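You operate a simulated robot arm through the tools that you are given. There is no shell and no other tool. Be economical: measure what you need, move in short steps, check, and stop when the job is done.

The job below is to be done with a simulated robot arm. You get a single attempt, and the scene is never put back.

## Task
Rub the soap stick on the cream shirt, then brush the dirt out.
Fine: stick and brush go back where they lay; the other shirt stays as it is. Set down upright: soap stick, sink brush.

The check looks at the end state, three seconds after you hand in, the way a careful person would. Anything else that was tipped, shoved, dropped, spilled or broken makes it a failure. Flat cloth is picked up by pressing the open fingertips on it (5 to 10 N) and closing them slowly along it; thin cloth reads only 2 to 8 mm in the jaws.

## Robot
A 7-joint arm with a two-finger parallel gripper on a trunk, on a base that drives. Base frame: it is fixed to the floor where the robot stands at the start and does not move with it; the origin is under the middle of the robot, x ahead of it, y to its left, z up. Readings come in m, rad, newtons and seconds.
With the tool pointing down near the work surface it reaches from about 0.28 to 0.72 m from the robot's upright axis, wherever it stands. Its first joint turns from -2.897 to 2.897 rad. Payload 1.57 kg.
The TCP is the grasp point between the finger pads, 0.03 m short of the fingertips. In the tool frame z runs along the fingers and y along their closing line. Largest opening 0.08 m; finger width 0.017, thickness 0.012; the body of the gripper, 0.04 by 0.082 m, starts 0.08 m behind the TCP.
Orientation is that of the tool frame in the base frame, as a unit quaternion [w, x, y, z]. With the fingers straight down and closing along the base's y, the tool's x points along the base's -x, its y along +y and its z along -z.

## Interface
- The arm moves only by the tool jog_arm. Its argument "deltas" is a list of rows, each a list of 7 numbers: the shift along the tool's x, y, z in units of 150 mm (1.0 is 150 mm), then the turn, a rotation vector about the tool's x, y, z in units of 120 degrees (1.0 is 120 degrees), then the closure, from 0 (fully open) to 1 (shut). In form: [[x, y, z, rx, ry, rz, grip], ...]. A call has 1 to 12 rows; each row is the pose to reach, as a shift and turn from the pose commanded when the call began, along the tool's axes at that moment. A call with a number of a shift or a turn outside -1 to 1 is refused whole. Each row takes 0.2 s and may step no farther than 0.05 m and 0.15 rad from the row before; otherwise, or with a gripper value out of range, the whole call is refused. A pose out of reach is approached as far as the arm can. The call stops where the force on the tool passes 40 N (or 10 N more than at its start, if that is more) or the arm is blocked; 0.2 s more then pass. Each finger travels about 0.072 m/s and halts on what it meets, pressing with about 27 N; the grip force reading is that of the motor and also rises with nothing between the fingers. The clock runs only during rows and for 0.2 s after the last one: add rows that repeat a pose to give the fingers time. The reply holds the time, the measured pose of the TCP, the force on the tool along the base axes, the opening and the grip force, in the units named above and with some noise, with the torque about the TCP (base axes, N m) and any sound that the robot's microphone picked up.
- Cameras (640 x 400 px; columns grow to the right, rows downward): "scene" is now at [0.0004, 0.1482, 1.5727]; the picture's right is [0.11, -0.99, 0.00], its down [-0.73, -0.08, -0.68] and it looks along [0.67, 0.07, -0.74] (base axes); focal length 272 px, centre (320, 200). "wrist" rides on the gripper at [0.072, -0.007, -0.122] in the tool frame; the picture's right is [0.09, 1.00, 0.00], its down [-0.84, 0.08, -0.54] and it looks along [-0.54, 0.05, 0.84] (tool axes); focal length 238 px, centre (320, 200). There is no depth. A picture from a camera that has moved, and an enlarged one, comes with that camera's place and axes in the base frame and with its lens. The place of the scene camera against the robot may be out by one fixed shift of up to 0.018 m in any direction.
- get_image(camera): a new picture of that camera. It takes no simulated time.
- raise_lower(by): slides the trunk up (or, below 0, down) by that many m; the arm and the scene camera ride with it, the base frame stays. It gives what a move gives, with no picture.
- drive_base(legs): drives the robot by 1 to 6 legs, each [ahead, left, turn to the left] in m, m and rad, along the robot's own axes; the way and the turn of a leg run together, so that a leg with both is an arc; at most 1.5 m and 3.142 rad a leg. The arm and the cameras ride along, it lands a little off, and it stops where it bumps. It gives what a move gives.
- aim_head(pan, tilt): turns the head with the scene camera to pan (to the left, within 1.501 rad either way) and tilt (down, from -0.506 to 1.204), counted from straight ahead of the robot. It gives what a move gives.
- zoom(camera, box): a new picture of the part [left, top, right, bottom] of that camera's present view, enlarged. It takes no simulated time.
- close_job(): hands the job in; it is judged then, once.

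Work in short steps. Places have to be worked out from the pictures, the camera data and where the tool is seen: move nearer, look again, correct. Check each grasp and each placing, and mend what went wrong. You have 120 turns and 78 pictures in all, those below and enlarged ones among them. Open the gripper and draw the arm clear of the work before you hand the job in, unless the task says otherwise; then end with one line.

The tools are called after "Request:" as a command line: name --pt "numbers of a row" for each row, then --argument value for the rest, lists and objects as JSON in quotes. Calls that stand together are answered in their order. jog_arm: Moves the arm, as the interface text tells. Its arguments: {"type":"object","properties":{"deltas":{"type":"array","items":{"type":"array","items":{"type":"number"}}}},"required":["deltas"]} The other tools are called the same way: raise_lower (by) slides the trunk up or down; drive_base (legs) drives the base; aim_head (pan, tilt) turns the head that bears the scene camera; get_image (camera) takes a picture; zoom (camera, box) takes an enlarged picture of a part of a camera's view; close_job () hands the job in.

At the start:

```text
time: 0.0
position: [0.3936, 0.1813, 1.1953]
ee_rot: [0.0, 0.0, 1.0, 0.0]
contact_force: [0.4, -0.1, -0.7]
torque: [-0.02, 0.0, -0.02]
finger_gap: 0.08
gripper_force: 0.0
trunk travel left (down, up): [-0.375, 0.105]
robot x, y, heading: [-0.0002, 0.0018, 0.001]
head pan, tilt: [0.106, 0.827]
```

scene: 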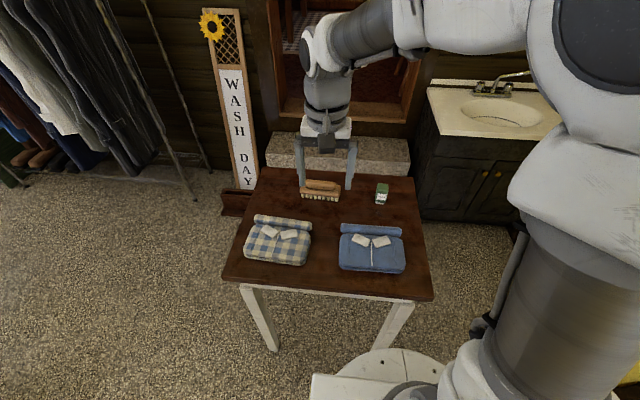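
wrist: 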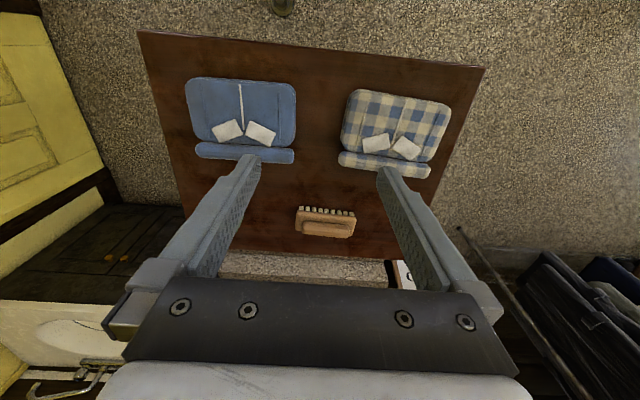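

The table has a cream check shirt (left), a blue shirt (right), a brush and a green soap stick. I zoom in to see the details.

Request:
zoom --camera "scene" --box '[220, 165, 440, 302]'

Request:
zoom --camera "scene" --box '[290, 165, 400, 234]'

```text
2.91 times, centred on (330, 234) of scene
camera zoom: at [0.0004, 0.1482, 1.5727], right [0.11, -0.99, 0.0], down [-0.73, -0.08, -0.68], along [0.67, 0.07, -0.74], focal length 792 px, centre (291, 102)
```

zoom: 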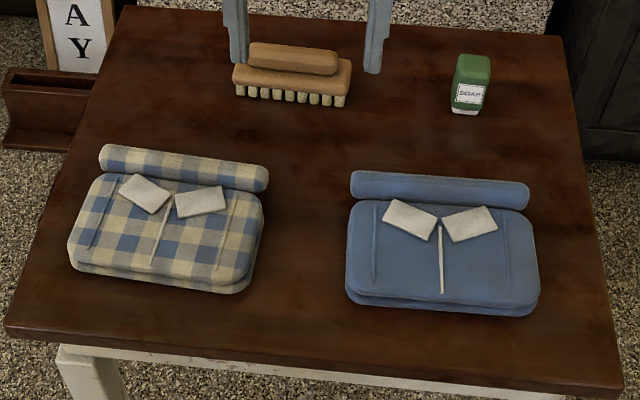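

```text
5.80 times, centred on (345, 200) of scene
camera zoom: at [0.0004, 0.1482, 1.5727], right [0.11, -0.99, 0.0], down [-0.73, -0.08, -0.68], along [0.67, 0.07, -0.74], focal length 1579 px, centre (175, 203)
```

zoom: 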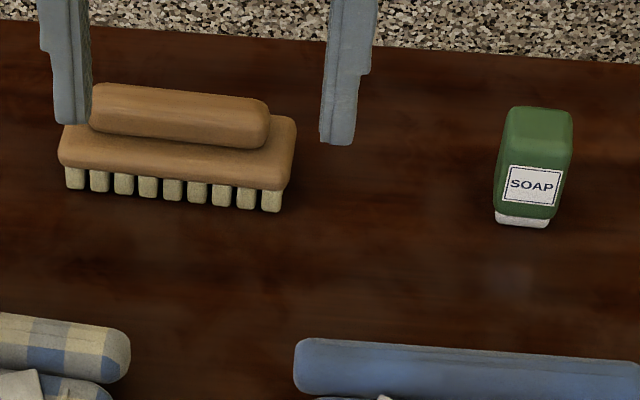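

Triangulating from both views, shirt tops are near z≈0.91, the brush near (0.61, 0.20) and the soap near (0.62, 0.03). I move over toward the soap for a better look.

Request:
jog_arm --pt "-0.13 -0.17 0.07 0 0 0 0" --pt "-0.26 -0.34 0.14 0 0 0 0" --pt "-0.4 -0.52 0.2 0 0 0 0" --pt "-0.53 -0.7 0.27 0 0 0 0" --pt "-0.667 -0.867 0.333 0 0 0 0" --pt "-0.667 -0.867 0.333 0 0 0 0"

Request:
get_image --camera "wrist"

Request:
get_image --camera "scene"

```text
time: 1.4
position: [0.4932, 0.0477, 1.1451]
ee_rot: [0.0, 0.0, 1.0, 0.0]
contact_force: [0.3, 0.8, -0.2]
torque: [0.01, 0.03, 0.04]
finger_gap: 0.0801
gripper_force: 0.0
trunk travel left (down, up): [-0.375, 0.105]
robot x, y, heading: [-0.0035, -0.0021, -0.004]
head pan, tilt: [0.106, 0.827]
```

```text
73 pictures are left
camera wrist: at [0.4221, 0.0406, 1.2667], right [-0.09, 1.0, 0.0], down [0.84, 0.08, 0.54], along [0.54, 0.05, -0.84], focal length 238 px, centre (320, 200)
```

wrist: 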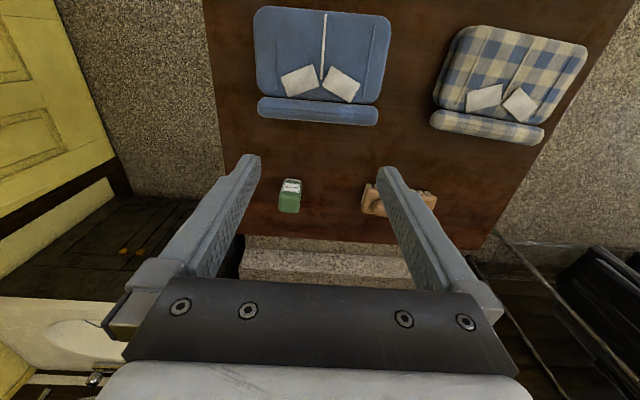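

```text
72 pictures are left
camera scene: at [0.0005, 0.1481, 1.5727], right [0.11, -0.99, 0.0], down [-0.73, -0.08, -0.68], along [0.67, 0.07, -0.74], focal length 272 px, centre (320, 200)
```

scene: 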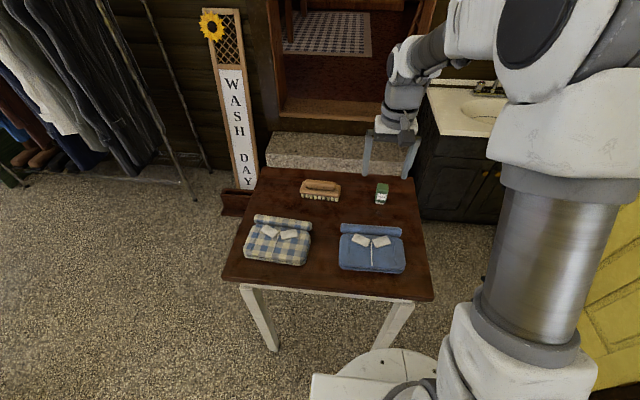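

The soap's base comes out near (0.64, 0.005) with the table at about z 0.875. I move closer above it and look again.

Request:
jog_arm --pt "-0.18 -0.07 0.16 0 0 0 0" --pt "-0.36 -0.14 0.32 0 0 0 0" --pt "-0.54 -0.21 0.48 0 0 0 0" --pt "-0.713 -0.287 0.633 0 0 0 0" --pt "-0.713 -0.287 0.633 0 0 0 0"

Request:
get_image --camera "wrist"

```text
time: 2.6
position: [0.6009, 0.006, 1.0482]
ee_rot: [0.0, 0.0, 1.0, 0.0]
contact_force: [-0.1, -0.2, -0.7]
torque: [0.0, 0.0, 0.0]
finger_gap: 0.08
gripper_force: 0.1
trunk travel left (down, up): [-0.375, 0.105]
robot x, y, heading: [-0.0012, -0.0006, 0.001]
head pan, tilt: [0.106, 0.827]
```

```text
71 pictures are left
camera wrist: at [0.5298, -0.0014, 1.1711], right [-0.09, 1.0, 0.0], down [0.84, 0.08, 0.54], along [0.54, 0.05, -0.84], focal length 238 px, centre (320, 200)
```

wrist: 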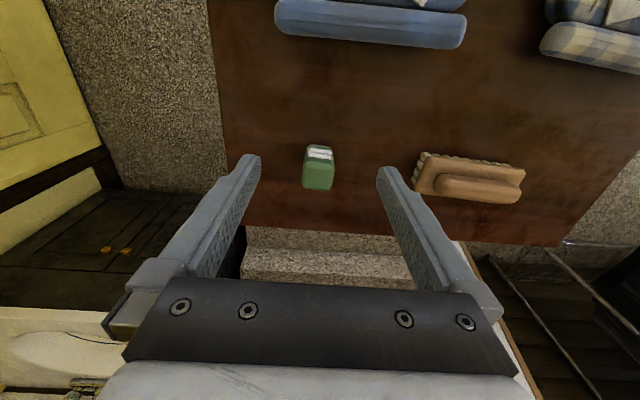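

Request:
zoom --camera "wrist" --box '[270, 120, 370, 200]'

Request:
zoom --camera "scene" --box '[365, 175, 397, 211]'

```text
5.00 times, centred on (320, 160) of wrist
camera zoom: at [0.5298, -0.0014, 1.1711], right [-0.09, 1.0, 0.0], down [0.84, 0.08, 0.54], along [0.54, 0.05, -0.84], focal length 1192 px, centre (320, 400)
```

zoom: 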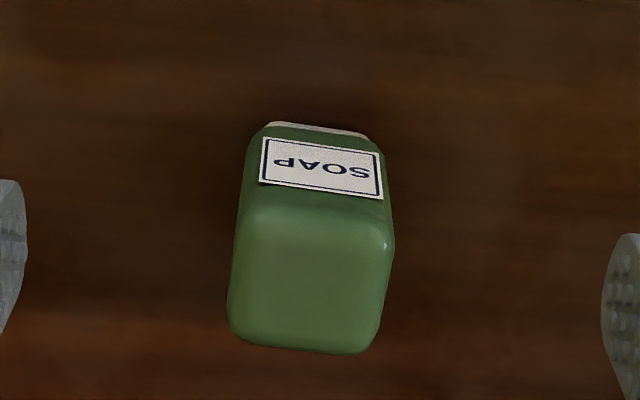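

```text
11.11 times, centred on (381, 193) of scene
camera zoom: at [0.0006, 0.1481, 1.5727], right [0.11, -0.99, 0.0], down [-0.73, -0.08, -0.68], along [0.67, 0.07, -0.74], focal length 3026 px, centre (-358, 278)
```

zoom: 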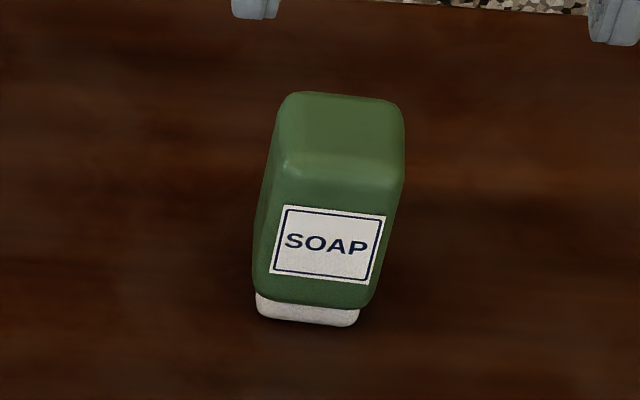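

The soap is a 31 mm square stick, 71 mm tall, centred near (0.645, 0.0075), turned about -5°, standing at table z≈0.876. I align and descend, open.

Request:
jog_arm --pt "-0.293 0.01 0.0 0 0 0.043 0" --pt "-0.293 0.01 0.3 0 0 0.043 0" --pt "-0.293 0.01 0.55 0 0 0.043 0" --pt "-0.293 0.01 0.7 0 0 0.043 0" --pt "-0.293 0.01 0.82 0 0 0.043 0" --pt "-0.293 0.01 0.82 0 0 0.043 0"

Request:
get_image --camera "wrist"

Request:
zoom --camera "scene" --box '[340, 155, 420, 215]'

```text
time: 4.0
position: [0.6438, 0.0086, 0.9277]
ee_rot: [0.001, 0.046, 0.999, -0.001]
contact_force: [-0.2, 1.0, 0.2]
torque: [0.0, -0.01, -0.01]
finger_gap: 0.0797
gripper_force: 0.1
trunk travel left (down, up): [-0.375, 0.105]
robot x, y, heading: [0.0028, 0.0021, -0.001]
head pan, tilt: [0.106, 0.827]
```

```text
68 pictures are left
camera wrist: at [0.5721, 0.0073, 1.0492], right [0.0, 1.0, 0.0], down [0.84, 0.0, 0.54], along [0.54, 0.0, -0.84], focal length 238 px, centre (320, 200)
```

wrist: 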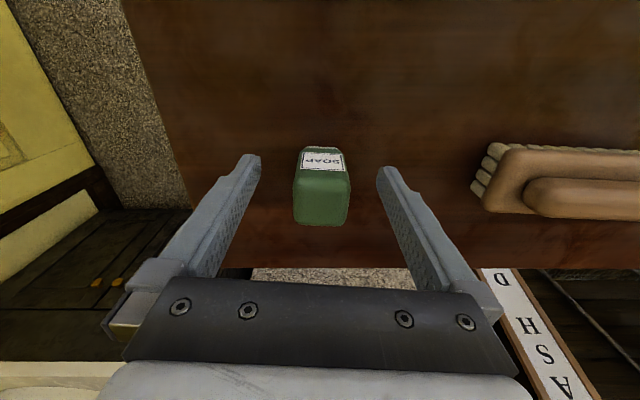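

```text
6.67 times, centred on (380, 185) of scene
camera zoom: at [0.0004, 0.1482, 1.5727], right [0.11, -0.99, 0.0], down [-0.73, -0.08, -0.68], along [0.67, 0.07, -0.74], focal length 1815 px, centre (-80, 300)
```

zoom: 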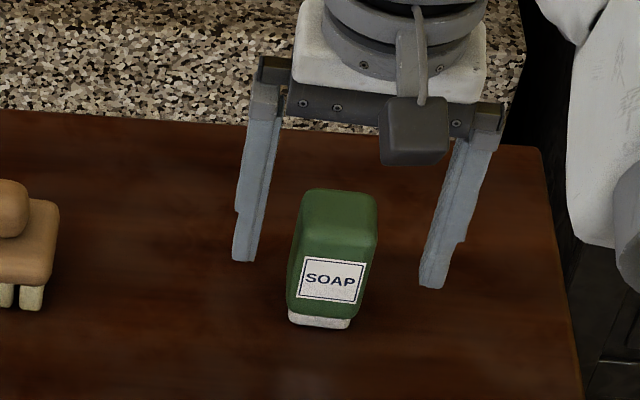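

The fingers straddle the soap, but the scene camera seems off; I zoom in on the wrist view to refine the soap's fore-aft place.

Request:
zoom --camera "wrist" --box '[240, 130, 400, 230]'

```text
4.00 times, centred on (320, 180) of wrist
camera zoom: at [0.5721, 0.0073, 1.0492], right [0.0, 1.0, 0.0], down [0.84, 0.0, 0.54], along [0.54, 0.0, -0.84], focal length 953 px, centre (320, 280)
```

zoom: 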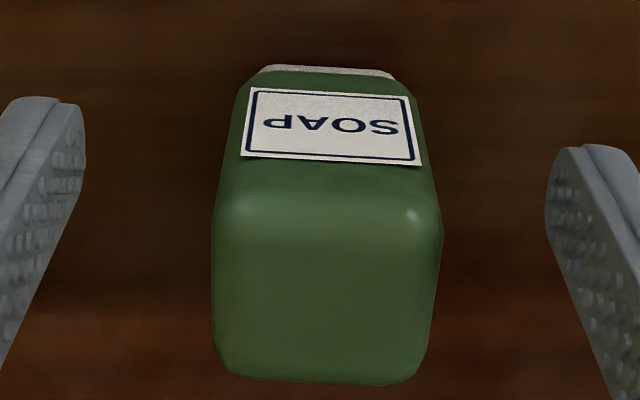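

The soap's front face is at x≈0.631 so the centre is about 0.646, matching the TCP. I close on it.

Request:
jog_arm --pt "0 0 0 0 0 0 0.2" --pt "0 0 0 0 0 0 0.4" --pt "0 0 0 0 0 0 0.6" --pt "0 0 0 0 0 0 0.8" --pt "0 0 0 0 0 0 1" --pt "0 0 0 0 0 0 1"

Request:
get_image --camera "wrist"

```text
time: 5.4
position: [0.6442, 0.0088, 0.9288]
ee_rot: [0.0, 0.046, 0.999, 0.001]
contact_force: [0.5, 1.3, -0.4]
torque: [0.03, 0.0, 0.0]
finger_gap: 0.0377
gripper_force: 27.1
trunk travel left (down, up): [-0.375, 0.105]
robot x, y, heading: [-0.001, -0.0011, -0.005]
head pan, tilt: [0.106, 0.827]
```

```text
65 pictures are left
camera wrist: at [0.572, 0.0073, 1.0494], right [0.0, 1.0, 0.0], down [0.84, 0.0, 0.54], along [0.54, 0.0, -0.84], focal length 238 px, centre (320, 200)
```

wrist: 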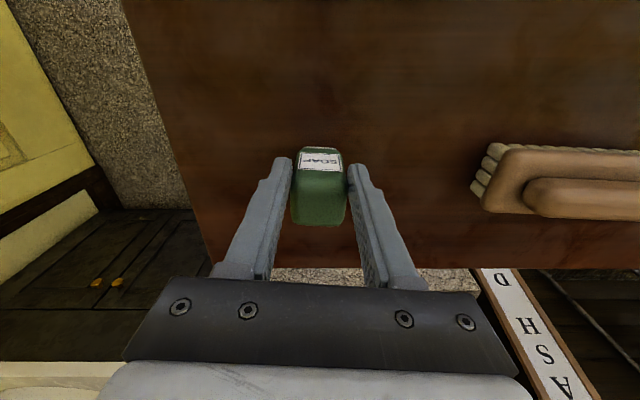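

Held at 37.7 mm, wider than estimated, so the depth estimate may be off. I check from the scene view.

Request:
zoom --camera "scene" --box '[340, 155, 420, 215]'

Request:
zoom --camera "wrist" --box '[240, 130, 400, 230]'

```text
6.67 times, centred on (380, 185) of scene
camera zoom: at [0.0004, 0.1482, 1.5727], right [0.11, -0.99, 0.0], down [-0.73, -0.08, -0.68], along [0.67, 0.07, -0.74], focal length 1815 px, centre (-80, 300)
```

zoom: 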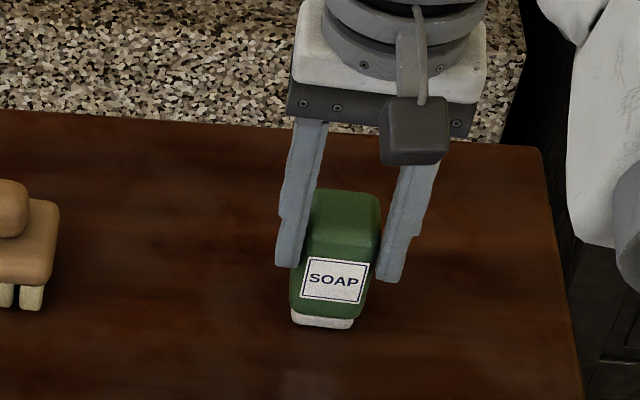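

```text
4.00 times, centred on (320, 180) of wrist
camera zoom: at [0.572, 0.0073, 1.0494], right [0.0, 1.0, 0.0], down [0.84, 0.0, 0.54], along [0.54, 0.0, -0.84], focal length 953 px, centre (320, 280)
```

zoom: 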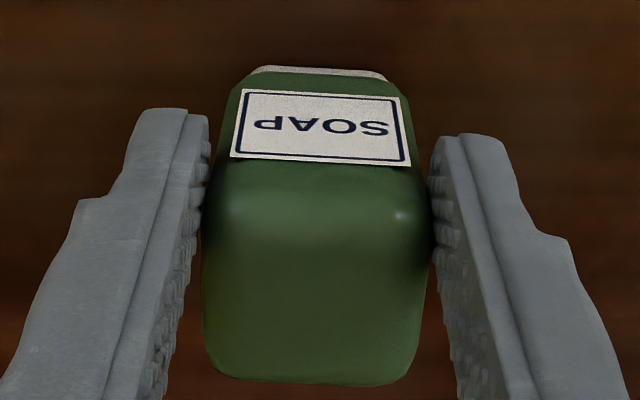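

The grip is good and the soap stands with its tip clear of the fingertips. I lift it 12 cm and carry it toward the check shirt.

Request:
jog_arm --pt "0 0 -0.1 0 0 0 1" --pt "0 0 -0.3 0 0 0 1" --pt "0 0 -0.55 0 0 0 1" --pt "0 0 -0.8 0 0 0 1" --pt "0.2 0.17 -0.8 0 0 0 1" --pt "0.4 0.34 -0.8 0 0 0 1" --pt "0.6 0.51 -0.8 0 0 0 1" --pt "0.78 0.68 -0.8 0 0 0 1" --pt "0.948 0.851 -0.8 0 0 0 1"

Request:
jog_arm --pt "0.2 0.17 0 0 0 0 1" --pt "0.4 0.34 0 0 0 0 1" --pt "0.6 0.51 0 0 0 0 1" --pt "0.78 0.68 0 0 0 0 1" --pt "0.948 0.851 0 0 0 0 1" --pt "0.948 0.851 0 0 0 0 1"

Request:
get_image --camera "wrist"

Request:
get_image --camera "scene"

```text
time: 7.4
position: [0.5157, 0.1499, 1.0465]
ee_rot: [-0.001, 0.046, 0.999, 0.0]
contact_force: [-0.8, -0.4, -2.0]
torque: [0.01, 0.02, 0.03]
finger_gap: 0.0377
gripper_force: 27.0
trunk travel left (down, up): [-0.375, 0.105]
robot x, y, heading: [-0.0006, -0.0028, -0.002]
head pan, tilt: [0.106, 0.827]
```

```text
time: 8.8
position: [0.3855, 0.2873, 1.0512]
ee_rot: [-0.001, 0.046, 0.999, 0.0]
contact_force: [-0.1, 0.6, -1.4]
torque: [0.0, 0.02, -0.03]
finger_gap: 0.0375
gripper_force: 27.1
trunk travel left (down, up): [-0.375, 0.105]
robot x, y, heading: [-0.0027, -0.0002, 0.001]
head pan, tilt: [0.106, 0.827]
```

```text
62 pictures are left
camera wrist: at [0.3129, 0.2864, 1.1714], right [0.0, 1.0, 0.0], down [0.84, 0.0, 0.54], along [0.54, 0.0, -0.84], focal length 238 px, centre (320, 200)
```

wrist: 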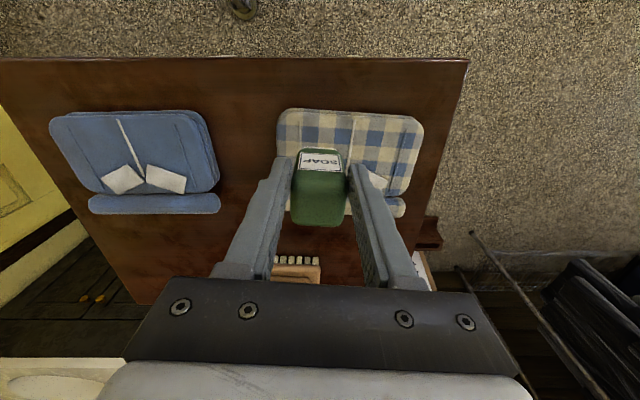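

```text
61 pictures are left
camera scene: at [0.0004, 0.1483, 1.5726], right [0.11, -0.99, 0.0], down [-0.73, -0.08, -0.68], along [0.67, 0.07, -0.74], focal length 272 px, centre (320, 200)
```

scene: 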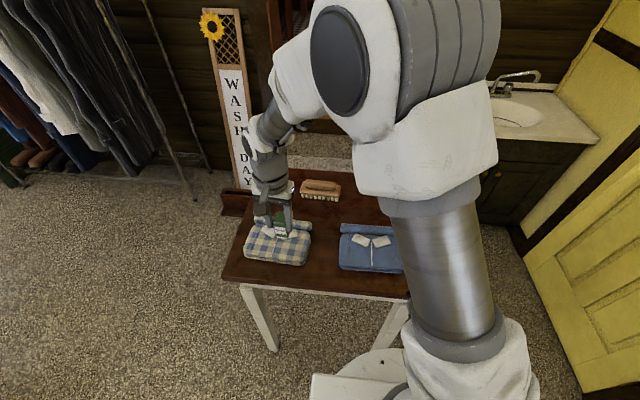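

The soap is held over the shirt, which I place at x 0.38–0.51, y 0.23–0.40. I zoom to look for dirt.

Request:
zoom --camera "wrist" --box '[260, 95, 440, 220]'

Request:
zoom --camera "scene" --box '[235, 205, 320, 270]'

```text
3.20 times, centred on (350, 158) of wrist
camera zoom: at [0.3129, 0.2864, 1.1714], right [0.0, 1.0, 0.0], down [0.84, 0.0, 0.54], along [0.54, 0.0, -0.84], focal length 763 px, centre (224, 336)
```

zoom: 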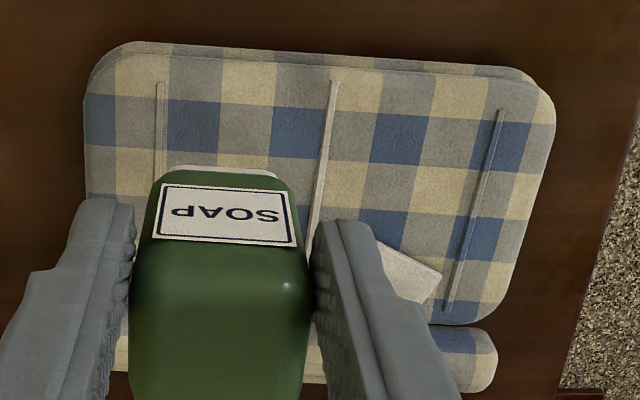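

```text
6.15 times, centred on (278, 238) of scene
camera zoom: at [0.0004, 0.1483, 1.5726], right [0.11, -0.99, 0.0], down [-0.73, -0.08, -0.68], along [0.67, 0.07, -0.74], focal length 1676 px, centre (582, -31)
```

zoom: 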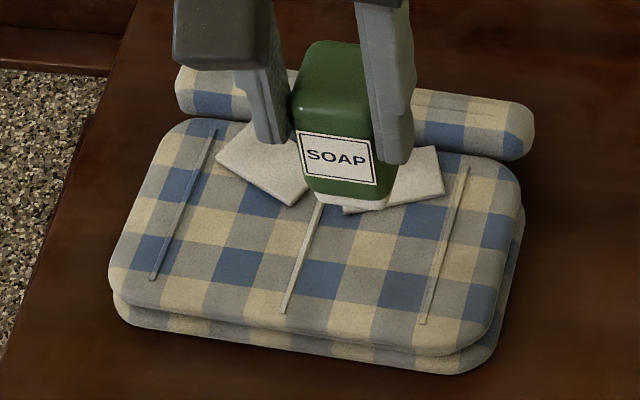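

No discrete stain is visible, so I'll treat the whole flat front. I come down toward the shirt's lower left area at first, stopping short of contact.

Request:
jog_arm --pt "-0.112 -0.124 0 0 0 0 1" --pt "-0.112 -0.124 0.25 0 0 0 1" --pt "-0.112 -0.124 0.4 0 0 0 1" --pt "-0.112 -0.124 0.48 0 0 0 1" --pt "-0.112 -0.124 0.48 0 0 0 1"

Request:
zoom --camera "scene" --box '[235, 205, 320, 270]'

```text
time: 10.0
position: [0.4013, 0.2668, 0.9761]
ee_rot: [0.0, 0.045, 0.999, -0.001]
contact_force: [-0.6, -0.4, -1.3]
torque: [0.03, 0.02, 0.01]
finger_gap: 0.0376
gripper_force: 26.9
trunk travel left (down, up): [-0.375, 0.105]
robot x, y, heading: [-0.0051, -0.0008, 0.003]
head pan, tilt: [0.106, 0.827]
```

```text
6.15 times, centred on (278, 238) of scene
camera zoom: at [0.0005, 0.1482, 1.5727], right [0.11, -0.99, 0.0], down [-0.73, -0.08, -0.68], along [0.67, 0.07, -0.74], focal length 1676 px, centre (582, -31)
```

zoom: 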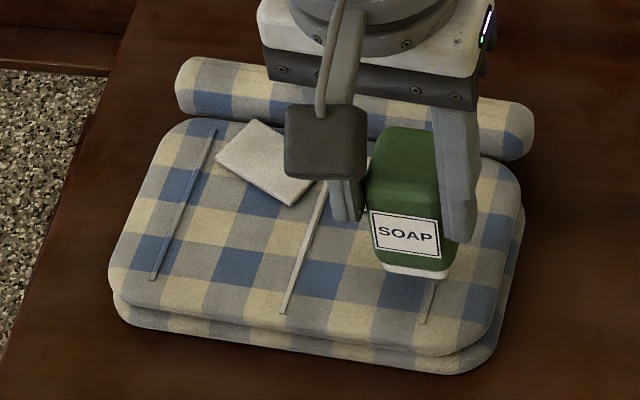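

Still off the cloth by a little. I step down a few millimetres at a time, reading the force.

Request:
jog_arm --pt "0 0 0.02 0 0 0 1" --pt "0 0 0.04 0 0 0 1" --pt "0 0 0.04 0 0 0 1"

Request:
jog_arm --pt "0 0 0.013 0 0 0 1" --pt "0 0 0.027 0 0 0 1" --pt "0 0 0.027 0 0 0 1"

```text
time: 10.8
position: [0.4012, 0.2688, 0.969]
ee_rot: [-0.001, 0.045, 0.999, 0.0]
contact_force: [0.4, 0.6, -1.1]
torque: [-0.03, -0.02, 0.02]
finger_gap: 0.0374
gripper_force: 27.5
trunk travel left (down, up): [-0.375, 0.105]
robot x, y, heading: [-0.0011, 0.0023, 0.0]
head pan, tilt: [0.106, 0.827]
```

```text
time: 11.6
position: [0.3998, 0.2687, 0.9658]
ee_rot: [0.0, 0.045, 0.999, 0.001]
contact_force: [0.6, -0.3, -1.4]
torque: [-0.01, 0.02, 0.01]
finger_gap: 0.0373
gripper_force: 27.5
trunk travel left (down, up): [-0.375, 0.105]
robot x, y, heading: [0.0035, -0.0019, 0.003]
head pan, tilt: [0.106, 0.827]
```

No contact yet; I continue down in 4 mm steps.

Request:
jog_arm --pt "0 0 0.013 0 0 0 1" --pt "0 0 0.027 0 0 0 1" --pt "0 0 0.027 0 0 0 1"

Request:
jog_arm --pt "0 0 0.013 0 0 0 1" --pt "0 0 0.02 0 0 0 1" --pt "0 0 0.02 0 0 0 1"

Request:
zoom --camera "scene" --box '[235, 205, 320, 270]'

```text
time: 12.4
position: [0.3985, 0.2689, 0.9614]
ee_rot: [0.0, 0.046, 0.999, 0.0]
contact_force: [-0.7, 0.1, -1.9]
torque: [0.02, 0.04, -0.01]
finger_gap: 0.0373
gripper_force: 27.1
trunk travel left (down, up): [-0.375, 0.105]
robot x, y, heading: [0.0, 0.0012, 0.005]
head pan, tilt: [0.106, 0.827]
```

```text
time: 13.2
position: [0.3991, 0.2685, 0.9569]
ee_rot: [0.0, 0.045, 0.999, 0.0]
contact_force: [0.8, 0.6, -1.2]
torque: [-0.01, 0.03, -0.01]
finger_gap: 0.0371
gripper_force: 26.8
trunk travel left (down, up): [-0.375, 0.105]
robot x, y, heading: [-0.0011, 0.0002, 0.003]
head pan, tilt: [0.106, 0.827]
```

```text
6.15 times, centred on (278, 238) of scene
camera zoom: at [0.0004, 0.1482, 1.5727], right [0.11, -0.99, 0.0], down [-0.73, -0.08, -0.68], along [0.67, 0.07, -0.74], focal length 1676 px, centre (582, -31)
```

zoom: 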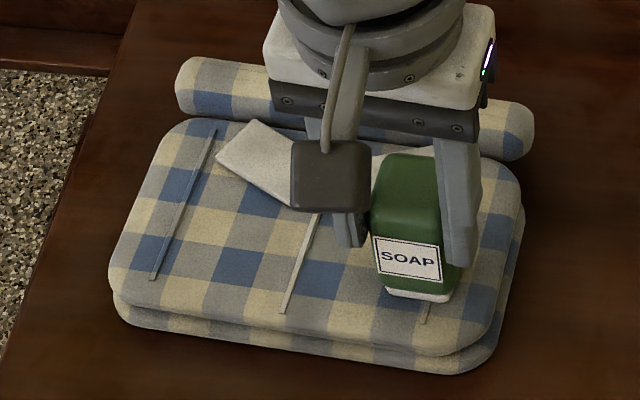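

Near contact but no force yet; continuing down by 3 mm steps.

Request:
jog_arm --pt "0 0 0.01 0 0 0 1" --pt "0 0 0.02 0 0 0 1" --pt "0 0 0.02 0 0 0 1"

Request:
jog_arm --pt "0 0 0.01 0 0 0 1" --pt "0 0 0.02 0 0 0 1" --pt "0 0 0.02 0 0 0 1"

```text
time: 14.0
position: [0.4, 0.2682, 0.9566]
ee_rot: [0.002, 0.045, 0.999, 0.001]
contact_force: [-2.6, 0.4, 23.0]
torque: [-0.08, -0.05, 0.07]
finger_gap: 0.0378
gripper_force: 26.9
trunk travel left (down, up): [-0.375, 0.105]
robot x, y, heading: [0.0007, -0.0001, -0.004]
head pan, tilt: [0.106, 0.827]
```

```text
time: 14.8
position: [0.4003, 0.2683, 0.9511]
ee_rot: [0.001, 0.045, 0.999, 0.0]
contact_force: [1.0, 0.0, 21.9]
torque: [-0.03, -0.19, -0.04]
finger_gap: 0.0373
gripper_force: 27.2
trunk travel left (down, up): [-0.375, 0.105]
robot x, y, heading: [0.0019, -0.0026, 0.003]
head pan, tilt: [0.106, 0.827]
```

Contact at about TCP z 0.955, pressing 22 N; the soap may have slid slightly in the grip. I ease off a bit for a light rub.

Request:
jog_arm --pt "0 0 -0.01 0 0 0 1" --pt "0 0 -0.01 0 0 0 1"

```text
time: 15.4
position: [0.3986, 0.2673, 0.9517]
ee_rot: [0.0, 0.045, 0.999, -0.001]
contact_force: [3.2, 1.3, 6.4]
torque: [0.14, -0.27, -0.01]
finger_gap: 0.0372
gripper_force: 27.3
trunk travel left (down, up): [-0.375, 0.105]
robot x, y, heading: [0.0023, 0.0015, -0.0]
head pan, tilt: [0.106, 0.827]
```

6 N is a good rubbing pressure. I stroke 10 cm along the shirt and back, then check.

Request:
jog_arm --pt "0 0.1 0 0 0 0 1" --pt "0 0.22 0 0 0 0 1" --pt "0 0.34 0 0 0 0 1" --pt "0 0.46 0 0 0 0 1" --pt "0 0.58 0 0 0 0 1" --pt "0 0.67 0 0 0 0 1" --pt "0 0.67 0 0 0 0 1"

Request:
zoom --camera "scene" --box '[235, 205, 320, 270]'

```text
time: 17.0
position: [0.4078, 0.3683, 0.9537]
ee_rot: [0.0, 0.046, 0.999, 0.001]
contact_force: [-0.4, 0.3, -1.6]
torque: [-0.04, 0.0, 0.0]
finger_gap: 0.0376
gripper_force: 27.0
trunk travel left (down, up): [-0.375, 0.105]
robot x, y, heading: [-0.0004, -0.0016, 0.001]
head pan, tilt: [0.106, 0.827]
```

```text
6.15 times, centred on (278, 238) of scene
camera zoom: at [0.0005, 0.1483, 1.5727], right [0.11, -0.99, 0.0], down [-0.73, -0.08, -0.68], along [0.67, 0.07, -0.74], focal length 1676 px, centre (582, -31)
```

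zoom: 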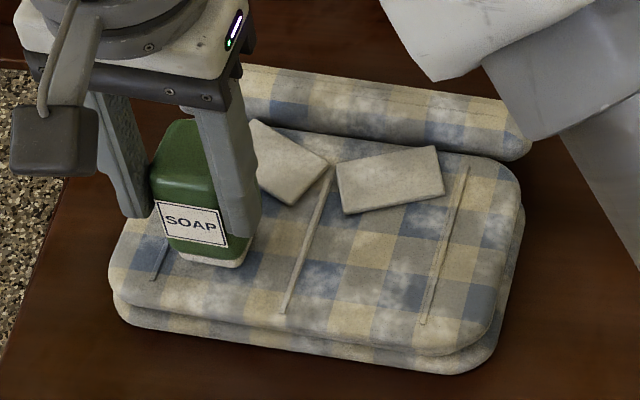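

The shirt now shows suds all over and hasn't moved. I make one return stroke a hair lower, for thoroughness.

Request:
jog_arm --pt "0 0 0.008 0 0 0 1" --pt "0 -0.1 0.01 0 0 0 1" --pt "0 -0.22 0.01 0 0 0 1" --pt "0 -0.34 0.01 0 0 0 1" --pt "0 -0.46 0.008 0 0 0 1" --pt "0 -0.58 0.005 0 0 0 1" --pt "0 -0.58 -0.2 0 0 0 1" --pt "0 -0.58 -0.5 0 0 0 1" --pt "0 -0.58 -0.65 0 0 0 1" --pt "0 -0.58 -0.65 0 0 0 1"

Request:
get_image --camera "wrist"

Request:
zoom --camera "scene" --box '[235, 205, 320, 270]'

```text
time: 19.2
position: [0.4008, 0.2829, 1.0502]
ee_rot: [0.0, 0.044, 0.999, 0.0]
contact_force: [0.0, 0.1, -1.4]
torque: [-0.02, 0.01, 0.01]
finger_gap: 0.0376
gripper_force: 26.8
trunk travel left (down, up): [-0.375, 0.105]
robot x, y, heading: [-0.0007, 0.0027, 0.004]
head pan, tilt: [0.106, 0.827]
```

```text
55 pictures are left
camera wrist: at [0.3277, 0.2826, 1.172], right [0.0, 1.0, 0.0], down [0.84, 0.0, 0.54], along [0.54, 0.0, -0.84], focal length 238 px, centre (320, 200)
```

wrist: 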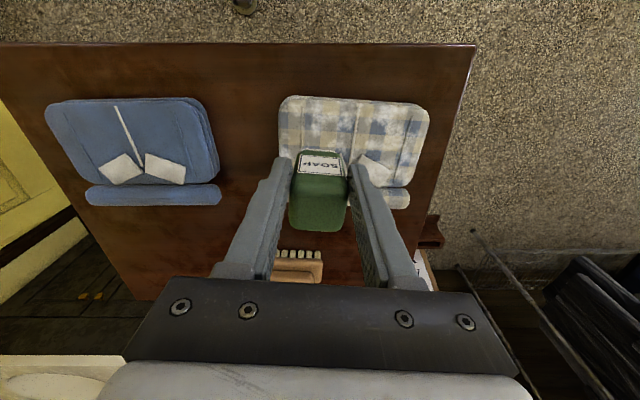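

```text
6.15 times, centred on (278, 238) of scene
camera zoom: at [0.0004, 0.1482, 1.5727], right [0.11, -0.99, 0.0], down [-0.73, -0.08, -0.68], along [0.67, 0.07, -0.74], focal length 1676 px, centre (582, -31)
```

zoom: 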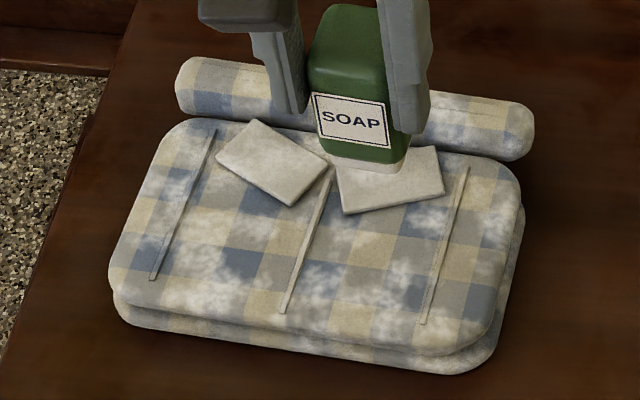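

The suds got denser with the second stroke, so progress accumulates. I do another two strokes.

Request:
jog_arm --pt "0 0 0.3 0 0 0 1" --pt "0 0 0.55 0 0 0 1" --pt "0 0 0.65 0 0 0 1" --pt "0 0.0 0.664 0 0 0 1" --pt "0 0.15 0.664 0 0 0 1" --pt "0 0.3 0.664 0 0 0 1" --pt "0 0.45 0.664 0 0 0 1" --pt "0 0.57 0.664 0 0 0 1" --pt "0 0.57 0.664 0 0 0 1"

Request:
jog_arm --pt "0 0 0.005 0 0 0 1" --pt "0 -0.13 0.007 0 0 0 1" --pt "0 -0.26 0.007 0 0 0 1" --pt "0 -0.39 0.005 0 0 0 1" --pt "0 -0.51 0.003 0 0 0 1" --pt "0 -0.63 0.0 0 0 0 1" --pt "0 -0.51 0.003 0 0 0 1" --pt "0 -0.39 0.005 0 0 0 1" --pt "0 -0.26 0.007 0 0 0 1"

Request:
zoom --camera "scene" --box '[235, 205, 320, 270]'

```text
time: 21.2
position: [0.4099, 0.3675, 0.9525]
ee_rot: [0.001, 0.046, 0.999, 0.001]
contact_force: [0.1, -3.4, 10.2]
torque: [-0.25, -0.04, -0.1]
finger_gap: 0.0372
gripper_force: 27.1
trunk travel left (down, up): [-0.375, 0.105]
robot x, y, heading: [0.0021, 0.0011, 0.002]
head pan, tilt: [0.106, 0.827]
```

```text
time: 23.2
position: [0.4043, 0.3274, 0.9502]
ee_rot: [0.0, 0.045, 0.999, 0.001]
contact_force: [-0.1, -6.1, 15.7]
torque: [-0.36, 0.0, -0.02]
finger_gap: 0.0372
gripper_force: 27.2
trunk travel left (down, up): [-0.375, 0.105]
robot x, y, heading: [0.0013, -0.0036, 0.002]
head pan, tilt: [0.106, 0.827]
```

```text
6.15 times, centred on (278, 238) of scene
camera zoom: at [-0.0006, 0.1468, 1.5728], right [0.11, -0.99, 0.0], down [-0.73, -0.08, -0.68], along [0.67, 0.07, -0.74], focal length 1676 px, centre (582, -31)
```

zoom: 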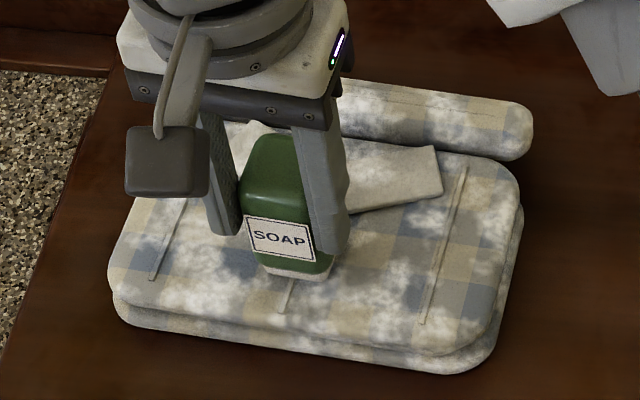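

Suds keep increasing and the shirt stays put. A few more strokes at a lighter press.

Request:
jog_arm --pt "0 0 -0.005 0 0 0 1" --pt "0 0.13 -0.004 0 0 0 1" --pt "0 0.26 -0.004 0 0 0 1" --pt "0 0.13 -0.004 0 0 0 1" --pt "0 0.0 -0.004 0 0 0 1" --pt "0 -0.13 -0.005 0 0 0 1" --pt "0 -0.26 -0.005 0 0 0 1" --pt "0 -0.38 -0.006 0 0 0 1" --pt "0 -0.26 -0.006 0 0 0 1" --pt "0 -0.13 -0.005 0 0 0 1" --pt "0 0 -0.005 0 0 0 1"

Request:
jog_arm --pt "0 0.13 0 0 0 0 1" --pt "0 0.26 0 0 0 0 1" --pt "0 0.13 0 0 0 0 1" --pt "0 0.0 0 0 0 0 1" --pt "0 -0.13 0 0 0 0 1" --pt "0 -0.26 0 0 0 0 1" --pt "0 -0.26 -0.25 0 0 0 1" --pt "0 -0.26 -0.5 0 0 0 1" --pt "0 -0.26 -0.7 0 0 0 1" --pt "0 -0.26 -0.7 0 0 0 1"

Request:
zoom --camera "scene" --box '[235, 205, 320, 270]'

```text
time: 25.6
position: [0.4052, 0.3269, 0.9518]
ee_rot: [0.0, 0.045, 0.999, 0.0]
contact_force: [0.2, 0.2, -1.3]
torque: [0.0, 0.01, 0.01]
finger_gap: 0.0375
gripper_force: 26.9
trunk travel left (down, up): [-0.375, 0.105]
robot x, y, heading: [0.0028, 0.0019, 0.004]
head pan, tilt: [0.106, 0.827]
```

```text
time: 27.8
position: [0.401, 0.29, 1.0564]
ee_rot: [0.0, 0.045, 0.999, 0.0]
contact_force: [0.8, -0.2, -1.4]
torque: [-0.02, 0.05, 0.0]
finger_gap: 0.0373
gripper_force: 26.9
trunk travel left (down, up): [-0.375, 0.105]
robot x, y, heading: [0.0035, 0.0, -0.0]
head pan, tilt: [0.106, 0.827]
```

```text
6.15 times, centred on (278, 238) of scene
camera zoom: at [0.0004, 0.1482, 1.5727], right [0.11, -0.99, 0.0], down [-0.73, -0.08, -0.68], along [0.67, 0.07, -0.74], focal length 1676 px, centre (582, -31)
```

zoom: 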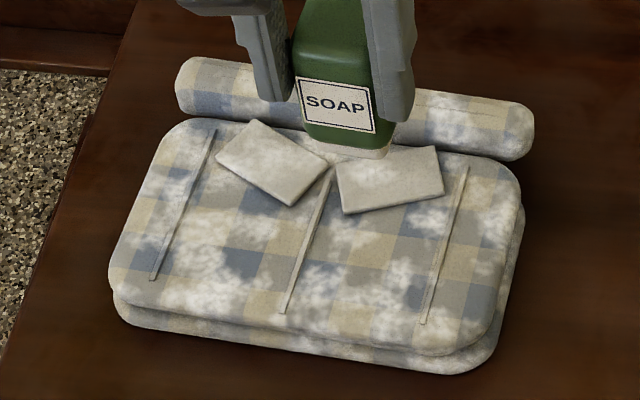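

The shirt is well lathered. I carry the soap back above its original spot in two halves.

Request:
jog_arm --pt "-0.18 -0.17 0 0 0 0 1" --pt "-0.36 -0.34 0 0 0 0 1" --pt "-0.54 -0.52 0 0 0 0 1" --pt "-0.72 -0.69 0 0 0 0 1" --pt "-0.892 -0.86 0 0 0 0 1"

Request:
jog_arm --pt "-0.18 -0.17 0 0 0 0 1" --pt "-0.36 -0.34 0 0 0 0 1" --pt "-0.54 -0.52 0 0 0 0 1" --pt "-0.72 -0.69 0 0 0 0 1" --pt "-0.892 -0.86 0 0 0 0 1" --pt "-0.892 -0.86 0 0 0 0 1"

```text
time: 29.0
position: [0.5241, 0.1483, 1.0562]
ee_rot: [0.0, 0.046, 0.999, 0.0]
contact_force: [0.8, -0.1, -1.4]
torque: [-0.03, 0.01, 0.0]
finger_gap: 0.0373
gripper_force: 27.0
trunk travel left (down, up): [-0.375, 0.105]
robot x, y, heading: [-0.0038, 0.0017, -0.001]
head pan, tilt: [0.106, 0.827]
```

```text
time: 30.4
position: [0.6437, 0.0057, 1.0547]
ee_rot: [0.0, 0.045, 0.999, -0.001]
contact_force: [0.9, 0.1, -0.8]
torque: [0.0, 0.02, 0.03]
finger_gap: 0.0374
gripper_force: 26.9
trunk travel left (down, up): [-0.375, 0.105]
robot x, y, heading: [-0.003, 0.0001, -0.002]
head pan, tilt: [0.106, 0.827]
```

Over the home spot; I lower to just above the table with a 2 mm sideways correction.

Request:
jog_arm --pt "0 0.013 0.25 0 0 0 1" --pt "0 0.013 0.5 0 0 0 1" --pt "0 0.013 0.7 0 0 0 1" --pt "0 0.013 0.8 0 0 0 1" --pt "0 0.013 0.8 0 0 0 1"

Request:
zoom --camera "scene" --box '[340, 155, 420, 215]'

```text
time: 31.6
position: [0.6452, 0.0106, 0.9366]
ee_rot: [0.0, 0.046, 0.999, 0.0]
contact_force: [0.2, -0.9, -1.3]
torque: [-0.04, -0.02, -0.02]
finger_gap: 0.0374
gripper_force: 27.0
trunk travel left (down, up): [-0.375, 0.105]
robot x, y, heading: [-0.0008, -0.0023, -0.003]
head pan, tilt: [0.106, 0.827]
```

```text
6.67 times, centred on (380, 185) of scene
camera zoom: at [0.0005, 0.1482, 1.5727], right [0.11, -0.99, 0.0], down [-0.73, -0.08, -0.68], along [0.67, 0.07, -0.74], focal length 1815 px, centre (-80, 300)
```

zoom: 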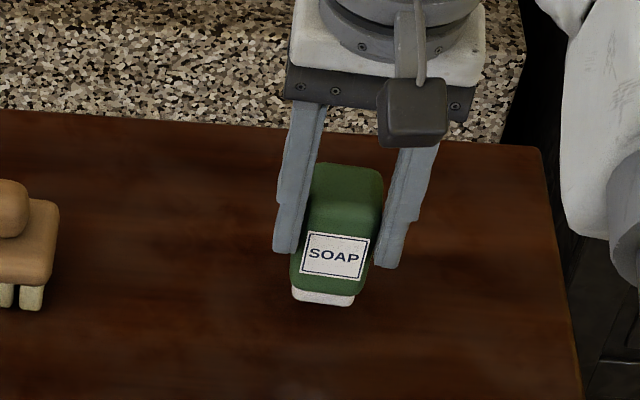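

The soap aligns sideways with its home and hangs about 18 mm above it by the picture. I go down 12 mm, then creep.

Request:
jog_arm --pt "0 0 0.04 0 0 0 1" --pt "0 0 0.08 0 0 0 1" --pt "0 0 0.08 0 0 0 1"

Request:
jog_arm --pt "0 0 0.01 0 0 0 1" --pt "0 0 0.015 0 0 0 1" --pt "0 0 0.015 0 0 0 1"

```text
time: 32.4
position: [0.6455, 0.0101, 0.9253]
ee_rot: [0.0, 0.046, 0.999, 0.0]
contact_force: [1.0, 0.1, -1.7]
torque: [-0.02, -0.01, 0.03]
finger_gap: 0.0373
gripper_force: 27.7
trunk travel left (down, up): [-0.375, 0.105]
robot x, y, heading: [-0.0008, 0.0031, 0.002]
head pan, tilt: [0.106, 0.827]
```

```text
time: 33.2
position: [0.6444, 0.0114, 0.9207]
ee_rot: [0.0, 0.046, 0.999, 0.0]
contact_force: [0.3, 0.3, -1.4]
torque: [0.0, -0.01, -0.02]
finger_gap: 0.0374
gripper_force: 27.0
trunk travel left (down, up): [-0.375, 0.105]
robot x, y, heading: [0.0032, 0.0011, -0.005]
head pan, tilt: [0.106, 0.827]
```

Still in the air; further 2 mm steps.

Request:
jog_arm --pt "0 -0.01 0.013 0 0 0 1" --pt "0 -0.01 0.013 0 0 0 1"

Request:
jog_arm --pt "0 0 0.01 0 0 0 1" --pt "0 0 0.01 0 0 0 1"

Request:
zoom --camera "scene" --box '[340, 155, 420, 215]'

```text
time: 33.8
position: [0.6456, 0.0092, 0.9212]
ee_rot: [0.001, 0.044, 0.999, 0.0]
contact_force: [0.2, 2.1, 5.1]
torque: [0.07, 0.02, -0.01]
finger_gap: 0.0373
gripper_force: 26.6
trunk travel left (down, up): [-0.375, 0.105]
robot x, y, heading: [-0.0004, 0.0011, 0.005]
head pan, tilt: [0.106, 0.827]
```

```text
time: 34.4
position: [0.6445, 0.0082, 0.9206]
ee_rot: [0.002, 0.045, 0.999, 0.001]
contact_force: [-0.7, 1.9, 14.7]
torque: [0.13, 0.05, -0.03]
finger_gap: 0.0372
gripper_force: 26.8
trunk travel left (down, up): [-0.375, 0.105]
robot x, y, heading: [0.0015, 0.0015, 0.006]
head pan, tilt: [0.106, 0.827]
```

```text
6.67 times, centred on (380, 185) of scene
camera zoom: at [-0.001, 0.1483, 1.5728], right [0.11, -0.99, 0.0], down [-0.73, -0.08, -0.68], along [0.67, 0.07, -0.74], focal length 1815 px, centre (-80, 300)
```

zoom: 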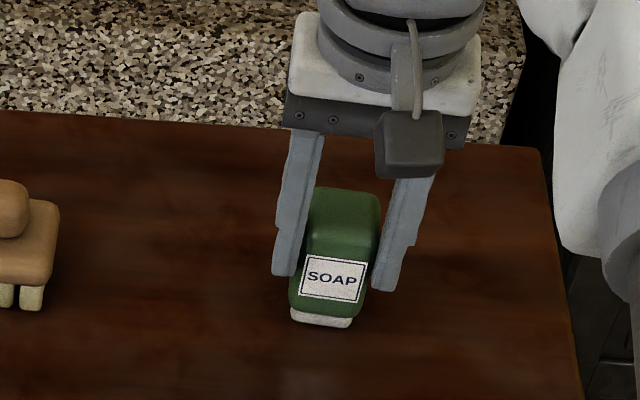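

The soap stands on the table where it was (14 N). I ease off, open, and rise clear.

Request:
jog_arm --pt "0 0 -0.008 0 0 0 1" --pt "0 0 -0.008 0 0 0 0.8" --pt "0 0 -0.008 0 0 0 0.5" --pt "0 0 -0.008 0 0 0 0.2" --pt "0 0 -0.008 0 0 0 0" --pt "0 0 -0.008 0 0 0 0" --pt "0 0 -0.15 0 0 0 0" --pt "0 0 -0.4 0 0 0 0" --pt "0 0 -0.7 0 0 0 0" --pt "0 0 -0.95 0 0 0 0"

Request:
zoom --camera "scene" --box '[290, 165, 400, 234]'

Request:
get_image --camera "wrist"

```text
time: 36.6
position: [0.6424, 0.0078, 1.0614]
ee_rot: [0.0, 0.045, 0.999, 0.0]
contact_force: [-0.1, -0.8, 0.2]
torque: [0.01, -0.03, 0.02]
finger_gap: 0.0798
gripper_force: 0.0
trunk travel left (down, up): [-0.375, 0.105]
robot x, y, heading: [0.0002, -0.0002, 0.001]
head pan, tilt: [0.106, 0.827]
```

```text
5.80 times, centred on (345, 200) of scene
camera zoom: at [0.0003, 0.1481, 1.5726], right [0.11, -0.99, 0.0], down [-0.73, -0.08, -0.68], along [0.67, 0.07, -0.74], focal length 1579 px, centre (175, 203)
```

zoom: 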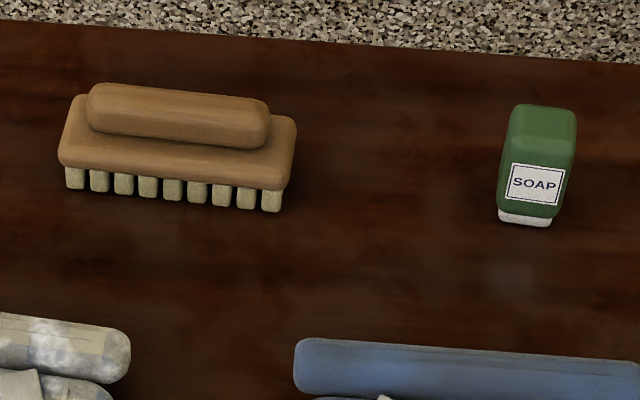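

```text
48 pictures are left
camera wrist: at [0.5709, 0.0069, 1.1827], right [0.0, 1.0, 0.0], down [0.84, 0.0, 0.54], along [0.54, 0.0, -0.84], focal length 238 px, centre (320, 200)
```

wrist: 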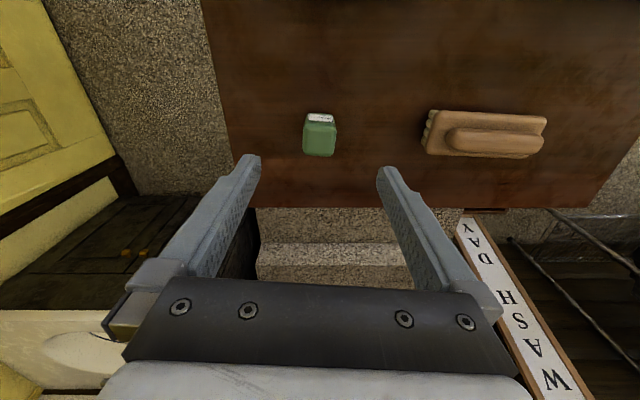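

Soap stands back within a few mm. Next the brush: I move over it and turn the gripper about 91° so the fingers close across the handle.

Request:
jog_arm --pt "0.03 0.15 0 0 0 0 0" --pt "0.06 0.3 0 0 0 0 0" --pt "0.09 0.46 0 0 0 0 0" --pt "0.114 0.615 0 0 0 0 0"

Request:
jog_arm --pt "0.01 0.06 0 0 0 -0.069 0" --pt "0.02 0.11 0 0 0 -0.138 0" --pt "0.03 0.17 0 0 0 -0.207 0" --pt "0.04 0.22 0 0 0 -0.276 0" --pt "0.05 0.28 0 0 0 -0.345 0" --pt "0.06 0.34 0 0 0 -0.414 0" --pt "0.07 0.39 0 0 0 -0.483 0" --pt "0.08 0.45 0 0 0 -0.552 0" --pt "0.09 0.5 0 0 0 -0.621 0" --pt "0.1 0.56 0 0 0 -0.69 0" --pt "0.114 0.615 0 0 0 -0.76 0" --pt "0.114 0.615 0 0 0 -0.76 0"

Request:
get_image --camera "wrist"

```text
time: 37.6
position: [0.6355, 0.1019, 1.0622]
ee_rot: [0.0, 0.045, 0.999, 0.0]
contact_force: [-0.7, -0.4, 0.2]
torque: [0.04, 0.02, 0.0]
finger_gap: 0.0799
gripper_force: 0.1
trunk travel left (down, up): [-0.375, 0.105]
robot x, y, heading: [0.0018, -0.004, -0.005]
head pan, tilt: [0.106, 0.827]
```

```text
time: 40.2
position: [0.6271, 0.1955, 1.062]
ee_rot: [0.001, -0.683, 0.73, 0.0]
contact_force: [0.0, -0.2, 0.0]
torque: [-0.01, 0.03, 0.02]
finger_gap: 0.08
gripper_force: 0.0
trunk travel left (down, up): [-0.375, 0.105]
robot x, y, heading: [-0.0007, -0.0002, -0.005]
head pan, tilt: [0.106, 0.827]
```

```text
47 pictures are left
camera wrist: at [0.629, 0.1218, 1.1834], right [-1.0, -0.03, 0.0], down [-0.02, 0.84, 0.54], along [-0.01, 0.54, -0.84], focal length 238 px, centre (320, 200)
```

wrist: 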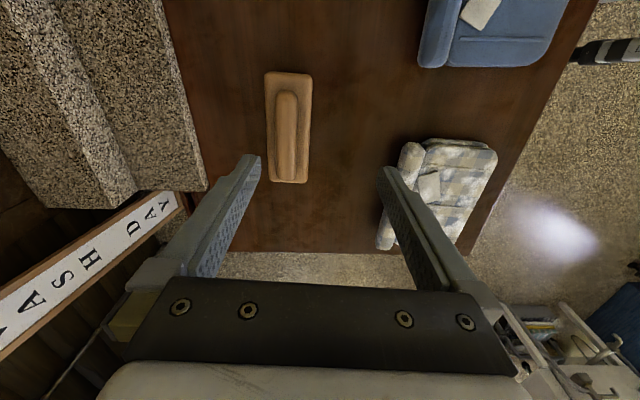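

The brush handle lies at about (0.664, 0.203). I shift over it and lower to z≈1.0 for a closer look.

Request:
jog_arm --pt "-0.063 -0.236 0 0 0 0 0" --pt "-0.063 -0.236 0.2 0 0 0 0" --pt "-0.063 -0.236 0.41 0 0 0 0" --pt "-0.063 -0.236 0.41 0 0 0 0"

Request:
get_image --camera "wrist"

Request:
zoom --camera "scene" --box '[280, 145, 376, 217]'

```text
time: 41.2
position: [0.6643, 0.2027, 1.0002]
ee_rot: [0.0, -0.682, 0.732, 0.0]
contact_force: [-0.2, 0.0, -0.4]
torque: [-0.01, 0.01, -0.01]
finger_gap: 0.0799
gripper_force: 0.1
trunk travel left (down, up): [-0.375, 0.105]
robot x, y, heading: [0.002, 0.0014, 0.005]
head pan, tilt: [0.106, 0.827]
```

```text
46 pictures are left
camera wrist: at [0.6661, 0.1296, 1.1214], right [-1.0, -0.02, 0.0], down [-0.02, 0.84, 0.54], along [-0.01, 0.54, -0.84], focal length 238 px, centre (320, 200)
```

wrist: 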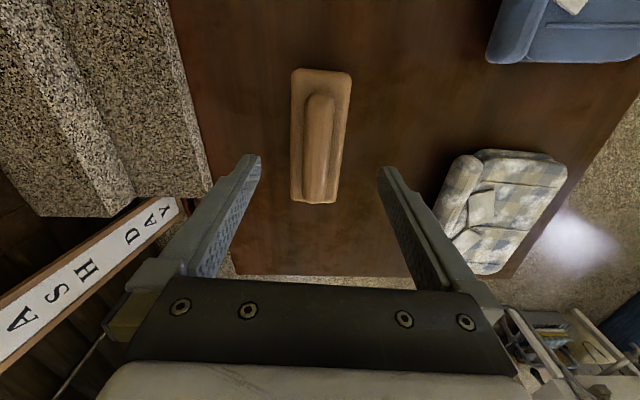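

```text
5.56 times, centred on (328, 181) of scene
camera zoom: at [0.0005, 0.1482, 1.5727], right [0.11, -0.99, 0.0], down [-0.73, -0.08, -0.68], along [0.67, 0.07, -0.74], focal length 1513 px, centre (276, 306)
```

zoom: 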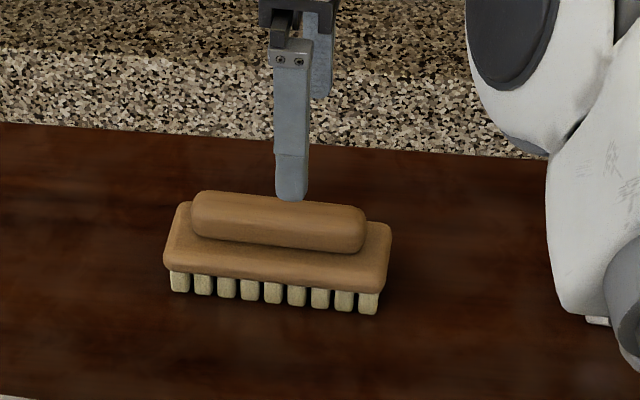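

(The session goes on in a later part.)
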